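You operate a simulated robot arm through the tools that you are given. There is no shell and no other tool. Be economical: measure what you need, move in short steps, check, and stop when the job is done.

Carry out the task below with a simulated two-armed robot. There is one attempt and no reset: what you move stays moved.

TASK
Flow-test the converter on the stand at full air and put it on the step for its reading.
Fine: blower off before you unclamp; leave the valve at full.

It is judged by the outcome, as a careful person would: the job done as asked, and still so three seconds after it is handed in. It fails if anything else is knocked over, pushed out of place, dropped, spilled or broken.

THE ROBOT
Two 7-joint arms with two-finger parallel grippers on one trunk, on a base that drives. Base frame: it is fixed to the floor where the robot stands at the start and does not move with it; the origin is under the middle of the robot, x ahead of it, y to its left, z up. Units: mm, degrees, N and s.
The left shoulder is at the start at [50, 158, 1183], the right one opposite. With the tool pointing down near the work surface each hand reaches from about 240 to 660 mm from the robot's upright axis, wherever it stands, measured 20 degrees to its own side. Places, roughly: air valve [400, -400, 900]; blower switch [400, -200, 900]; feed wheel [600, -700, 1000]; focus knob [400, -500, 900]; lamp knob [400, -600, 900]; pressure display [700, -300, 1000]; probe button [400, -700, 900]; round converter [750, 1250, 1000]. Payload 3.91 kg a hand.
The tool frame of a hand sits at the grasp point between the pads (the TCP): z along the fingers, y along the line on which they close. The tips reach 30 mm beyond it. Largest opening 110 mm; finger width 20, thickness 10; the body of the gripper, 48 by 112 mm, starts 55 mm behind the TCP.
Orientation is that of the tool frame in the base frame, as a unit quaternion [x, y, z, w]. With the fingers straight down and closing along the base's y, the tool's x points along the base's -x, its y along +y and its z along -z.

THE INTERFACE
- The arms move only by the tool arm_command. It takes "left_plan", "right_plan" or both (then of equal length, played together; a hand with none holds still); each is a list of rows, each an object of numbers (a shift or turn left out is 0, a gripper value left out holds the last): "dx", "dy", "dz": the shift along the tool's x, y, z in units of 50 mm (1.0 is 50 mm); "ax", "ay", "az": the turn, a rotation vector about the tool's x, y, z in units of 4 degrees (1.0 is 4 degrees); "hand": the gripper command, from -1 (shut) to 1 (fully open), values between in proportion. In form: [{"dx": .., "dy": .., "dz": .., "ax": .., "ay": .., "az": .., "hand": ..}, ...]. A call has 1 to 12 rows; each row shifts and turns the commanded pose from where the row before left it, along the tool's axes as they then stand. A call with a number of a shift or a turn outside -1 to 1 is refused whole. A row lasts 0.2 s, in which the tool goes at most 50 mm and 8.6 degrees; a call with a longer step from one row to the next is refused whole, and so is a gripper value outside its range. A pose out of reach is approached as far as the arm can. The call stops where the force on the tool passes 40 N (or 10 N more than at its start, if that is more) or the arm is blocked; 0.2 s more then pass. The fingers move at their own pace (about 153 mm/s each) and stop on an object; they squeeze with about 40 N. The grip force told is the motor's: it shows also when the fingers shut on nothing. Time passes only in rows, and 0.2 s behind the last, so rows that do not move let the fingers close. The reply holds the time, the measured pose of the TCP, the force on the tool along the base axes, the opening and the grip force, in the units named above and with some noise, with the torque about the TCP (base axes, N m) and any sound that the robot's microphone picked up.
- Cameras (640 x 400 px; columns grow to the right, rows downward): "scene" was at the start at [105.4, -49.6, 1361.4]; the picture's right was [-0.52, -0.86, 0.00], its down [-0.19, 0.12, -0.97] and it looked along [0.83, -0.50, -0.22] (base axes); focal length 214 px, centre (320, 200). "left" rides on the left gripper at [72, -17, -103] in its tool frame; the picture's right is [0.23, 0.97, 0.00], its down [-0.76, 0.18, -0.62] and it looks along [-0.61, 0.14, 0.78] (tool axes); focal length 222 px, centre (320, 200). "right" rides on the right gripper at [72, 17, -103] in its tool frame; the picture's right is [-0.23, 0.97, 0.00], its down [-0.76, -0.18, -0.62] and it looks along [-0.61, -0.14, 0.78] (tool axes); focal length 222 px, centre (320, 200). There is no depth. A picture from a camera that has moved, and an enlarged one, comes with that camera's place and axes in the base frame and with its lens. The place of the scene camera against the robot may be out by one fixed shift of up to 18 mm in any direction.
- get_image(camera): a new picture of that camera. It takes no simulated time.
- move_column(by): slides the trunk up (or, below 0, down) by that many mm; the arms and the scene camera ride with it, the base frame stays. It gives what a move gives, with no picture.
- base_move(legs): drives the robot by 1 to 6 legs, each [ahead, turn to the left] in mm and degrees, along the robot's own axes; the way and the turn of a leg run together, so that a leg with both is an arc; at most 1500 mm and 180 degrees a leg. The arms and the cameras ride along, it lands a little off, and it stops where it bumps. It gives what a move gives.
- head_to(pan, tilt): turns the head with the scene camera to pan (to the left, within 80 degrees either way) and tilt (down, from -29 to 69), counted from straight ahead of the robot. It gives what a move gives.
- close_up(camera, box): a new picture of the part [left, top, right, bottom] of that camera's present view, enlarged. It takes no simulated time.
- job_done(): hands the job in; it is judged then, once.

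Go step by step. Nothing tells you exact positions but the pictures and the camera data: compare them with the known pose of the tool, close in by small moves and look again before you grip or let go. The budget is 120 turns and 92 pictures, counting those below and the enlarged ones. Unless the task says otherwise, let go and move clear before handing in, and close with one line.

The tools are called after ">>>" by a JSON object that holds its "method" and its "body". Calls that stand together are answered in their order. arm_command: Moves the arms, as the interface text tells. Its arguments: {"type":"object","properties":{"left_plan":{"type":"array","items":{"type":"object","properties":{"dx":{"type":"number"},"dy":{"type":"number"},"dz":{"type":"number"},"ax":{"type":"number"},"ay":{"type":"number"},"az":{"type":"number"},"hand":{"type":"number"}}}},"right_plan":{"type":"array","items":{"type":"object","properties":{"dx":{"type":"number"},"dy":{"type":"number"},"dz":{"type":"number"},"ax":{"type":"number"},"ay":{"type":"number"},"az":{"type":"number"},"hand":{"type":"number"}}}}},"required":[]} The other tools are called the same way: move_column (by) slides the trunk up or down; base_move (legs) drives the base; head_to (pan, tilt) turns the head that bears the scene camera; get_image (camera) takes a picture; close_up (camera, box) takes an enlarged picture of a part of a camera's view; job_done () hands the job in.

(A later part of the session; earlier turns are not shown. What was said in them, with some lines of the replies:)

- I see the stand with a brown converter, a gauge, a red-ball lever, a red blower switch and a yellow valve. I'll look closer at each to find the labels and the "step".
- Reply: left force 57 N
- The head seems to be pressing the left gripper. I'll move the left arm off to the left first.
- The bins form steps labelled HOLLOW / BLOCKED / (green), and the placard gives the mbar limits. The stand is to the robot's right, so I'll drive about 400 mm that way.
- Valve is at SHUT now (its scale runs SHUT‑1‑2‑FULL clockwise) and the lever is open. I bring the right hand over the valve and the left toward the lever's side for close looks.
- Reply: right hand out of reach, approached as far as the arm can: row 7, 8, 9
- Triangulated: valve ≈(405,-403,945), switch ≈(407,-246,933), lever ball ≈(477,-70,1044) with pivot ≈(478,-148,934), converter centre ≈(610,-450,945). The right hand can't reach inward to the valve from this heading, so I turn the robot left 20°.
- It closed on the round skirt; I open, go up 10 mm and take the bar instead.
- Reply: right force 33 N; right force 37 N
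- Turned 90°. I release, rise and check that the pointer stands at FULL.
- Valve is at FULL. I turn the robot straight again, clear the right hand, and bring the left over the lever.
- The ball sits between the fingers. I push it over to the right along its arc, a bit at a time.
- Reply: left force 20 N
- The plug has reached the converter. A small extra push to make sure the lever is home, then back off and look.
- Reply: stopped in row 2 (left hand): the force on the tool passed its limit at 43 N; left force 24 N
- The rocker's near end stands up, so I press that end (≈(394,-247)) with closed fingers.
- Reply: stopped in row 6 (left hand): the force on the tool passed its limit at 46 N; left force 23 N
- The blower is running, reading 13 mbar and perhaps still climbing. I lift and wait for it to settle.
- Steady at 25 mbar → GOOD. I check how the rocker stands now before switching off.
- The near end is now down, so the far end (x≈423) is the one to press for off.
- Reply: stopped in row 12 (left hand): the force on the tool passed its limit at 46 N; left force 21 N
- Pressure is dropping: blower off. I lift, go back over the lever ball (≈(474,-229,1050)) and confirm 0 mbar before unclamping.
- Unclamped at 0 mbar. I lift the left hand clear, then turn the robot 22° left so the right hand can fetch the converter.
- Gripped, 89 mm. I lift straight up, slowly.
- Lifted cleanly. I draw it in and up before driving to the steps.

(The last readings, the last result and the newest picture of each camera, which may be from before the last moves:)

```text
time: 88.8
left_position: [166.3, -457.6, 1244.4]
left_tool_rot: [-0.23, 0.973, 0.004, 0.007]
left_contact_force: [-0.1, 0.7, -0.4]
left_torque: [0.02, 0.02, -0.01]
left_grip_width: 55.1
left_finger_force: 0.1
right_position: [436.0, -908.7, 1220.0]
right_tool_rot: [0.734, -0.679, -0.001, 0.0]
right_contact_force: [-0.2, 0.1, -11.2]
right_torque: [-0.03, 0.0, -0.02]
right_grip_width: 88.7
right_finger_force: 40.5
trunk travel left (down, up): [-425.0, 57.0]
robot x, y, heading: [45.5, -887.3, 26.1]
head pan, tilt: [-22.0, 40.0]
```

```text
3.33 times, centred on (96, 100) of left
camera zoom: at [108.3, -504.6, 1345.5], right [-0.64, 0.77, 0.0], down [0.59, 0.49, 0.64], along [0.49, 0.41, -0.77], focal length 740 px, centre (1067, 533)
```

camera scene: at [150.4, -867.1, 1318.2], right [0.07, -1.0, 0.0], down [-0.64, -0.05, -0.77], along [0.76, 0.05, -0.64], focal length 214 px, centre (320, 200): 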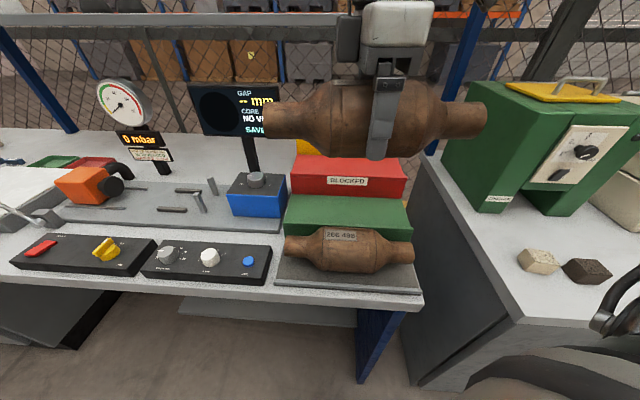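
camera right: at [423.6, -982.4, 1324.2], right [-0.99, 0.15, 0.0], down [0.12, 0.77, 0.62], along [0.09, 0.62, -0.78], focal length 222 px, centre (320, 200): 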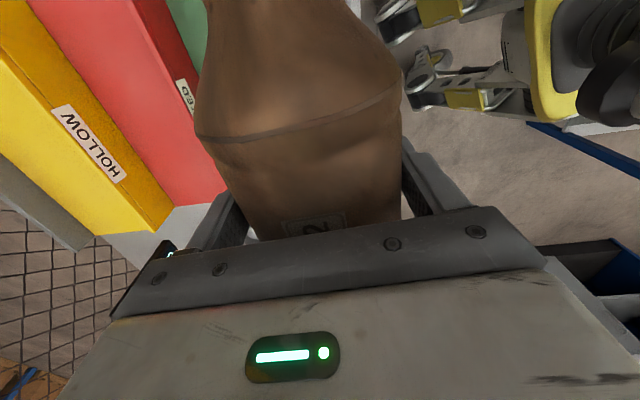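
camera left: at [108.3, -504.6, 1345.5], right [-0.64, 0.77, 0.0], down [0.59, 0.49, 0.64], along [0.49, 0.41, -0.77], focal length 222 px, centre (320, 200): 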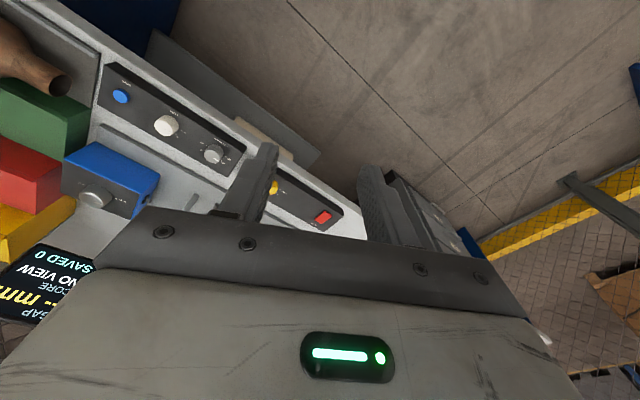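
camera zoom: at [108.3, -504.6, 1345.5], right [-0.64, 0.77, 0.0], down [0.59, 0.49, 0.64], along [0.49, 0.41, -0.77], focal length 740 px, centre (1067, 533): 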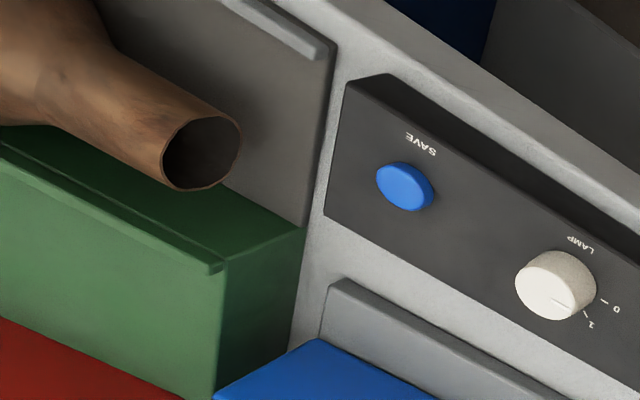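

Step geometry: green top z≈948, x≈504–612, y≈-758…-1060. Target converter centre ≈(553,-909). The other converter lies in front of it and clearance is tight, so I square up and go over first.

>>> {"method": "arm_command", "body": {"right_plan": [{"az": 0.6}, {"az": 0.5}, {"dy": -0.45}, {"dy": -0.45}, {"dy": -0.45}, {"dy": -0.45}, {"dy": -0.45}, {"dz": 0.6}, {"dz": 0.6}, {"dz": 0.6}]}}

>>> {"method": "get_image", "body": {"camera": "right"}}

>>> {"method": "close_up", "body": {"camera": "scene", "box": [240, 110, 456, 280]}}

```text
time: 91.0
left_position: [167.5, -457.6, 1244.0]
left_tool_rot: [-0.227, 0.974, 0.004, 0.007]
left_contact_force: [-0.8, -1.0, -0.2]
left_torque: [-0.01, 0.0, -0.03]
left_grip_width: 55.2
left_finger_force: 0.0
right_position: [548.3, -908.6, 1129.9]
right_tool_rot: [0.707, -0.707, -0.001, 0.0]
right_contact_force: [-0.2, -0.1, -12.1]
right_torque: [-0.09, -0.01, -0.01]
right_grip_width: 88.6
right_finger_force: 40.5
trunk travel left (down, up): [-425.0, 57.0]
robot x, y, heading: [42.0, -892.8, 26.1]
head pan, tilt: [-22.0, 40.0]
```

```text
26 pictures are left
camera right: at [531.0, -980.8, 1233.8], right [-0.97, 0.23, 0.0], down [0.18, 0.76, 0.62], along [0.14, 0.61, -0.78], focal length 222 px, centre (320, 200)
```

right: 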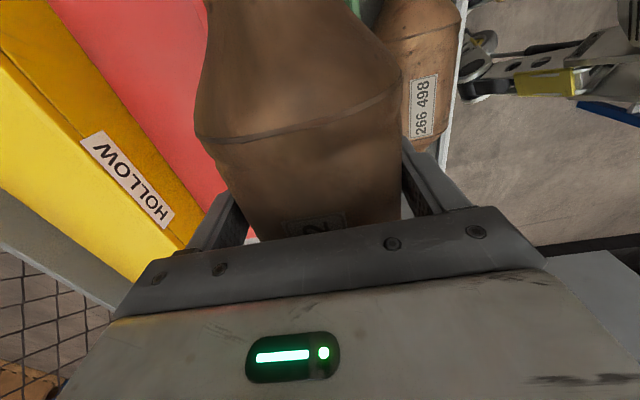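

```text
2.35 times, centred on (348, 195) of scene
camera zoom: at [151.0, -867.3, 1318.1], right [0.07, -1.0, 0.0], down [-0.64, -0.05, -0.77], along [0.76, 0.05, -0.64], focal length 505 px, centre (254, 212)
```

zoom: 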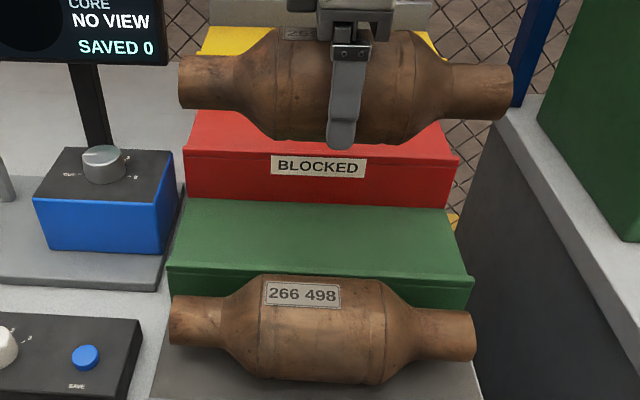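

>>> {"method": "arm_command", "body": {"right_plan": [{"dy": -0.06, "dz": 0.5}, {"dz": 0.5}, {"dz": 0.5}, {"dz": 0.3}]}}

>>> {"method": "close_up", "body": {"camera": "scene", "box": [268, 150, 428, 250]}}

>>> {"method": "close_up", "body": {"camera": "left", "box": [0, 40, 192, 160]}}

```text
time: 92.0
left_position: [166.5, -457.1, 1242.9]
left_tool_rot: [-0.228, 0.974, 0.004, 0.007]
left_contact_force: [-0.4, -0.3, -0.7]
left_torque: [0.04, -0.03, 0.01]
left_grip_width: 55.1
left_finger_force: 0.0
right_position: [550.5, -907.4, 1039.2]
right_tool_rot: [0.708, -0.706, -0.001, 0.0]
right_contact_force: [-0.6, 0.4, -11.2]
right_torque: [-0.07, 0.01, -0.03]
right_grip_width: 88.4
right_finger_force: 39.4
trunk travel left (down, up): [-425.0, 57.0]
robot x, y, heading: [42.7, -889.8, 25.9]
head pan, tilt: [-22.0, 40.0]
```

```text
4.00 times, centred on (348, 200) of scene
camera zoom: at [150.6, -867.2, 1318.2], right [0.07, -1.0, 0.0], down [-0.64, -0.05, -0.77], along [0.76, 0.05, -0.64], focal length 858 px, centre (208, 200)
```

zoom: 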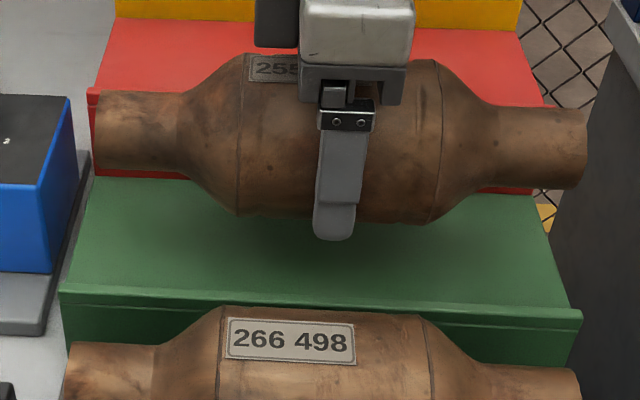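

```text
3.33 times, centred on (96, 100) of left
camera zoom: at [108.6, -504.6, 1345.5], right [-0.64, 0.77, 0.0], down [0.59, 0.49, 0.64], along [0.49, 0.41, -0.77], focal length 740 px, centre (1067, 533)
```

zoom: 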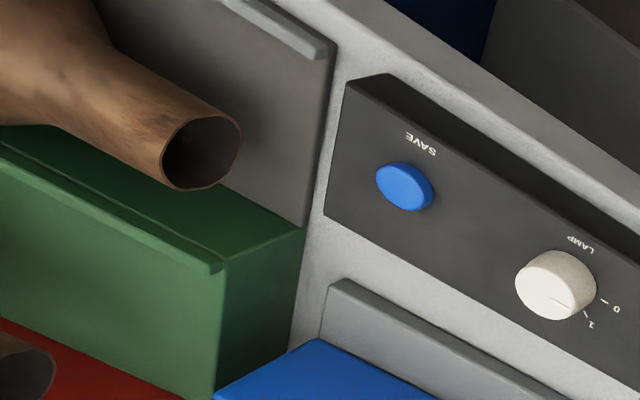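

>>> {"method": "arm_command", "body": {"right_plan": [{"dz": 0.2}, {"dz": 0.2}, {"dz": 0.14}]}}

>>> {"method": "close_up", "body": {"camera": "scene", "box": [268, 150, 428, 250]}}

>>> {"method": "get_image", "body": {"camera": "right"}}

```text
time: 92.8
left_position: [165.9, -458.3, 1242.5]
left_tool_rot: [-0.228, 0.974, 0.005, 0.007]
left_contact_force: [0.3, 0.1, 0.4]
left_torque: [-0.05, 0.01, -0.01]
left_grip_width: 55.1
left_finger_force: 0.0
right_position: [550.1, -906.7, 1013.4]
right_tool_rot: [-0.707, 0.708, 0.0, 0.0]
right_contact_force: [0.6, 0.1, -12.5]
right_torque: [-0.05, 0.0, -0.01]
right_grip_width: 88.5
right_finger_force: 39.9
trunk travel left (down, up): [-425.0, 57.0]
robot x, y, heading: [39.2, -889.7, 26.1]
head pan, tilt: [-22.0, 40.0]
```

```text
4.00 times, centred on (348, 200) of scene
camera zoom: at [150.7, -867.2, 1318.1], right [0.07, -1.0, 0.0], down [-0.64, -0.05, -0.77], along [0.76, 0.05, -0.64], focal length 858 px, centre (208, 200)
```

zoom: 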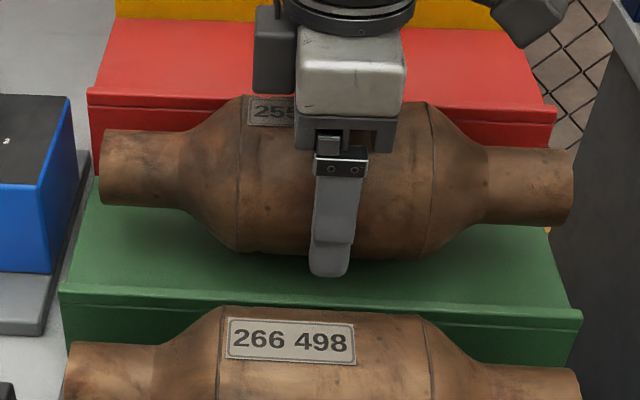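

```text
21 pictures are left
camera right: at [532.8, -980.1, 1116.7], right [-0.97, 0.23, 0.0], down [0.18, 0.76, 0.62], along [0.14, 0.61, -0.78], focal length 222 px, centre (320, 200)
```

right: 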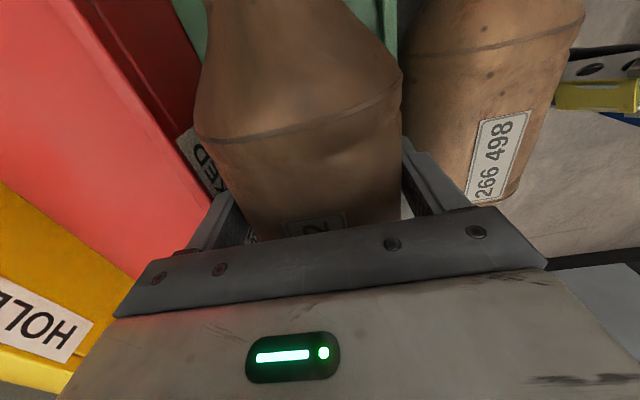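

>>> {"method": "arm_command", "body": {"right_plan": [{"dz": 0.05}, {"dz": 0.05}, {"dz": 0.05}, {"dz": 0.05}]}}

```text
time: 93.8
left_position: [166.5, -458.1, 1243.4]
left_tool_rot: [-0.229, 0.973, 0.004, 0.007]
left_contact_force: [0.9, 0.3, 0.1]
left_torque: [-0.01, -0.01, -0.01]
left_grip_width: 55.0
left_finger_force: 0.0
right_position: [549.6, -907.6, 1001.7]
right_tool_rot: [0.708, -0.707, -0.002, 0.001]
right_contact_force: [0.5, 0.1, -12.2]
right_torque: [-0.07, -0.01, -0.03]
right_grip_width: 88.3
right_finger_force: 40.3
trunk travel left (down, up): [-425.0, 57.0]
robot x, y, heading: [46.8, -887.5, 26.1]
head pan, tilt: [-22.0, 40.0]
```

>>> {"method": "arm_command", "body": {"right_plan": [{"dz": 0.04}, {"dz": 0.04}, {"dz": 0.04}]}}

>>> {"method": "close_up", "body": {"camera": "scene", "box": [268, 150, 428, 250]}}

```text
time: 94.5
left_position: [164.0, -458.2, 1244.3]
left_tool_rot: [-0.228, 0.974, 0.005, 0.009]
left_contact_force: [-0.6, 0.2, 0.4]
left_torque: [-0.01, 0.0, -0.02]
left_grip_width: 55.0
left_finger_force: 0.2
right_position: [550.7, -908.3, 1001.1]
right_tool_rot: [0.707, -0.707, 0.001, -0.004]
right_contact_force: [1.4, -7.7, 22.2]
right_torque: [-0.79, 0.37, -0.27]
right_grip_width: 88.5
right_finger_force: 39.8
trunk travel left (down, up): [-425.0, 57.0]
robot x, y, heading: [45.9, -888.4, 26.1]
head pan, tilt: [-22.0, 40.0]
```

```text
4.00 times, centred on (348, 200) of scene
camera zoom: at [148.1, -868.1, 1319.0], right [0.07, -1.0, 0.0], down [-0.64, -0.04, -0.77], along [0.77, 0.05, -0.64], focal length 858 px, centre (208, 200)
```

zoom: 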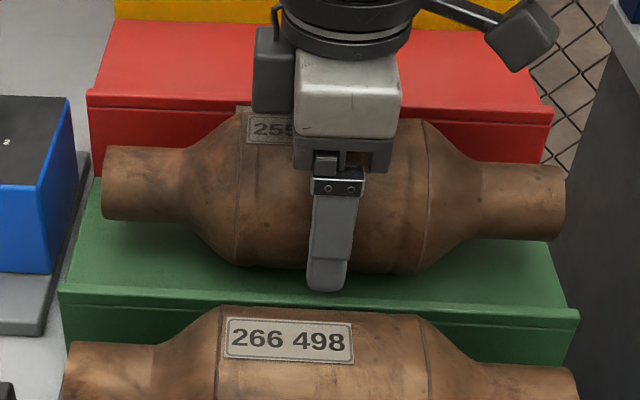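

It rests on the step (22 N up). I ease the pressure and open just a few mm.

>>> {"method": "arm_command", "body": {"right_plan": [{"dz": -0.06}, {"hand": 0.72}, {}, {}]}}

>>> {"method": "close_up", "body": {"camera": "scene", "box": [268, 150, 428, 250]}}

```text
time: 95.5
left_position: [165.9, -457.4, 1242.6]
left_tool_rot: [-0.229, 0.973, 0.005, 0.007]
left_contact_force: [-0.2, 1.5, -0.2]
left_torque: [0.01, -0.01, 0.0]
left_grip_width: 54.8
left_finger_force: 0.1
right_position: [549.2, -907.4, 1001.0]
right_tool_rot: [0.707, -0.707, -0.001, 0.0]
right_contact_force: [-4.0, -0.1, -1.7]
right_torque: [0.0, 0.08, 0.01]
right_grip_width: 93.0
right_finger_force: 0.1
trunk travel left (down, up): [-425.0, 57.0]
robot x, y, heading: [42.7, -886.9, 26.0]
head pan, tilt: [-22.0, 40.0]
```

```text
4.00 times, centred on (348, 200) of scene
camera zoom: at [149.3, -867.1, 1318.3], right [0.07, -1.0, 0.0], down [-0.64, -0.05, -0.77], along [0.76, 0.05, -0.64], focal length 858 px, centre (208, 200)
```

zoom: 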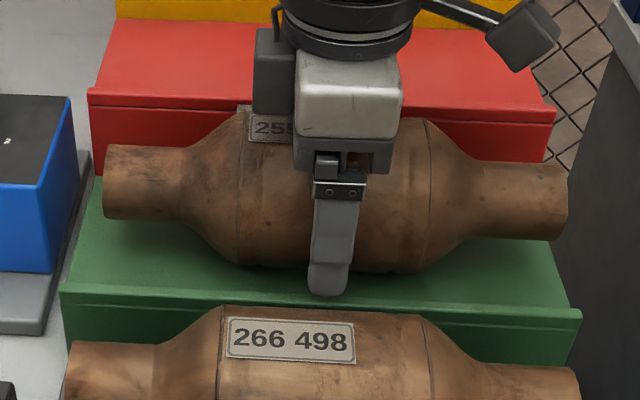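

>>> {"method": "arm_command", "body": {"right_plan": [{"dy": 0.04}, {}]}}

```text
time: 96.2
left_position: [166.7, -457.1, 1243.2]
left_tool_rot: [-0.228, 0.974, 0.004, 0.009]
left_contact_force: [-0.1, -0.5, -0.4]
left_torque: [0.02, 0.01, 0.02]
left_grip_width: 54.9
left_finger_force: 0.1
right_position: [549.1, -908.2, 1001.3]
right_tool_rot: [0.707, -0.707, 0.001, -0.001]
right_contact_force: [-0.5, 1.1, -0.1]
right_torque: [0.01, -0.03, -0.01]
right_grip_width: 95.0
right_finger_force: 0.1
trunk travel left (down, up): [-425.0, 57.0]
robot x, y, heading: [42.6, -887.4, 26.1]
head pan, tilt: [-22.0, 40.0]
```

Free of any contact now. I rise straight up.

>>> {"method": "arm_command", "body": {"right_plan": [{"dz": -0.2}, {"dz": -0.3}, {"dz": -0.5}, {"dz": -0.5}, {"dz": -0.8}, {"dz": -0.8}]}}

>>> {"method": "close_up", "body": {"camera": "scene", "box": [248, 130, 440, 250]}}

```text
time: 97.5
left_position: [165.3, -457.0, 1243.4]
left_tool_rot: [-0.228, 0.974, 0.004, 0.008]
left_contact_force: [1.4, 0.0, 0.2]
left_torque: [-0.01, -0.03, -0.01]
left_grip_width: 55.2
left_finger_force: 0.0
right_position: [547.8, -909.2, 1155.6]
right_tool_rot: [-0.707, 0.707, 0.001, 0.0]
right_contact_force: [-0.5, -0.1, 0.3]
right_torque: [0.0, 0.03, -0.03]
right_grip_width: 94.5
right_finger_force: 0.1
trunk travel left (down, up): [-425.0, 57.0]
robot x, y, heading: [42.5, -886.5, 26.0]
head pan, tilt: [-22.0, 40.0]
```

```text
3.33 times, centred on (344, 190) of scene
camera zoom: at [149.3, -867.2, 1318.3], right [0.07, -1.0, 0.0], down [-0.64, -0.05, -0.77], along [0.76, 0.05, -0.64], focal length 715 px, centre (240, 233)
```

zoom: 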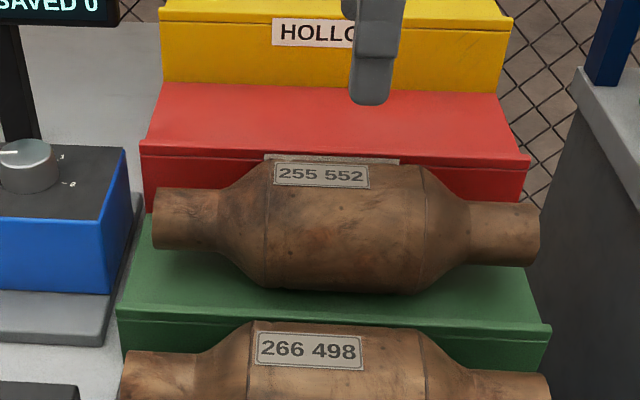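

The converter sits on the green step. I back the hand away and take one last overall look.

>>> {"method": "arm_command", "body": {"right_plan": [{"dz": -0.7}, {"dy": 0.6, "dz": -0.5}, {"dy": 0.6}, {"dy": 0.6}, {"dy": 0.6}, {}, {}, {}, {}]}}

>>> {"method": "head_to", "body": {"pan": -8, "tilt": 40}}

>>> {"method": "get_image", "body": {"camera": "scene"}}

>>> {"method": "close_up", "body": {"camera": "scene", "box": [40, 80, 240, 280]}}

```text
time: 99.5
left_position: [165.1, -457.1, 1243.0]
left_tool_rot: [-0.228, 0.974, 0.004, 0.008]
left_contact_force: [-0.7, 0.1, -0.4]
left_torque: [0.0, -0.01, 0.01]
left_grip_width: 55.1
left_finger_force: 0.0
right_position: [429.5, -908.2, 1217.6]
right_tool_rot: [0.707, -0.707, 0.0, -0.001]
right_contact_force: [0.5, -0.5, 0.1]
right_torque: [0.0, -0.01, 0.01]
right_grip_width: 94.4
right_finger_force: 0.1
trunk travel left (down, up): [-425.0, 57.0]
robot x, y, heading: [41.7, -886.5, 26.2]
head pan, tilt: [-22.0, 40.0]
```

```text
time: 100.3
left_position: [165.5, -457.7, 1242.9]
left_tool_rot: [-0.228, 0.974, 0.004, 0.008]
left_contact_force: [-0.5, -0.2, 0.7]
left_torque: [0.02, -0.01, -0.03]
left_grip_width: 54.8
left_finger_force: 0.1
right_position: [428.8, -908.5, 1215.9]
right_tool_rot: [0.708, -0.707, 0.0, 0.0]
right_contact_force: [0.3, -0.1, 0.5]
right_torque: [0.01, 0.02, -0.01]
right_grip_width: 94.6
right_finger_force: 0.1
trunk travel left (down, up): [-425.0, 57.0]
robot x, y, heading: [48.1, -889.5, 25.9]
head pan, tilt: [-8.0, 40.0]
```

```text
17 pictures are left
camera scene: at [145.7, -846.9, 1318.3], right [0.31, -0.95, 0.0], down [-0.61, -0.2, -0.77], along [0.73, 0.24, -0.64], focal length 214 px, centre (320, 200)
```

scene: 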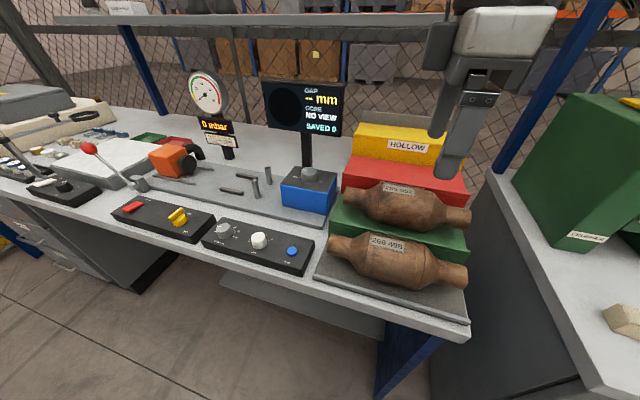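

```text
2.00 times, centred on (140, 180) of scene
camera zoom: at [145.7, -846.9, 1318.3], right [0.31, -0.95, 0.0], down [-0.61, -0.2, -0.77], along [0.73, 0.24, -0.64], focal length 429 px, centre (680, 240)
```

zoom: 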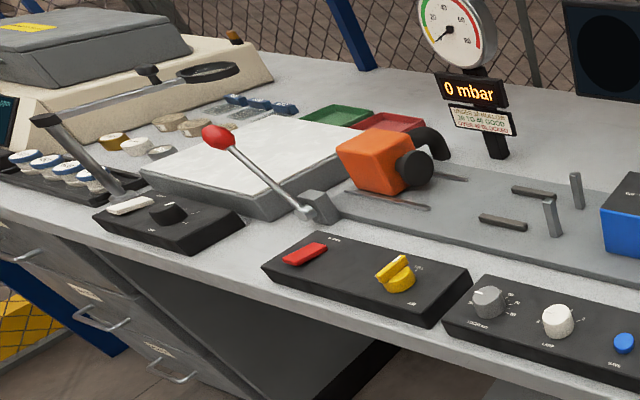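

Everything stands as it should: blower off at 0 mbar, valve at full, clamp open, converter 255 552 resting on the green step, and both hands clear.

>>> {"method": "job_done", "body": {}}

```text
The job is handed in.
```

Converter 255 552 read a steady 25 mbar at full air, so it is good (10 to 40); it now sits on the green step, whose own label was hidden behind the other converter, so I went by colour. The blower was off before I unclamped, and the valve is still at full.
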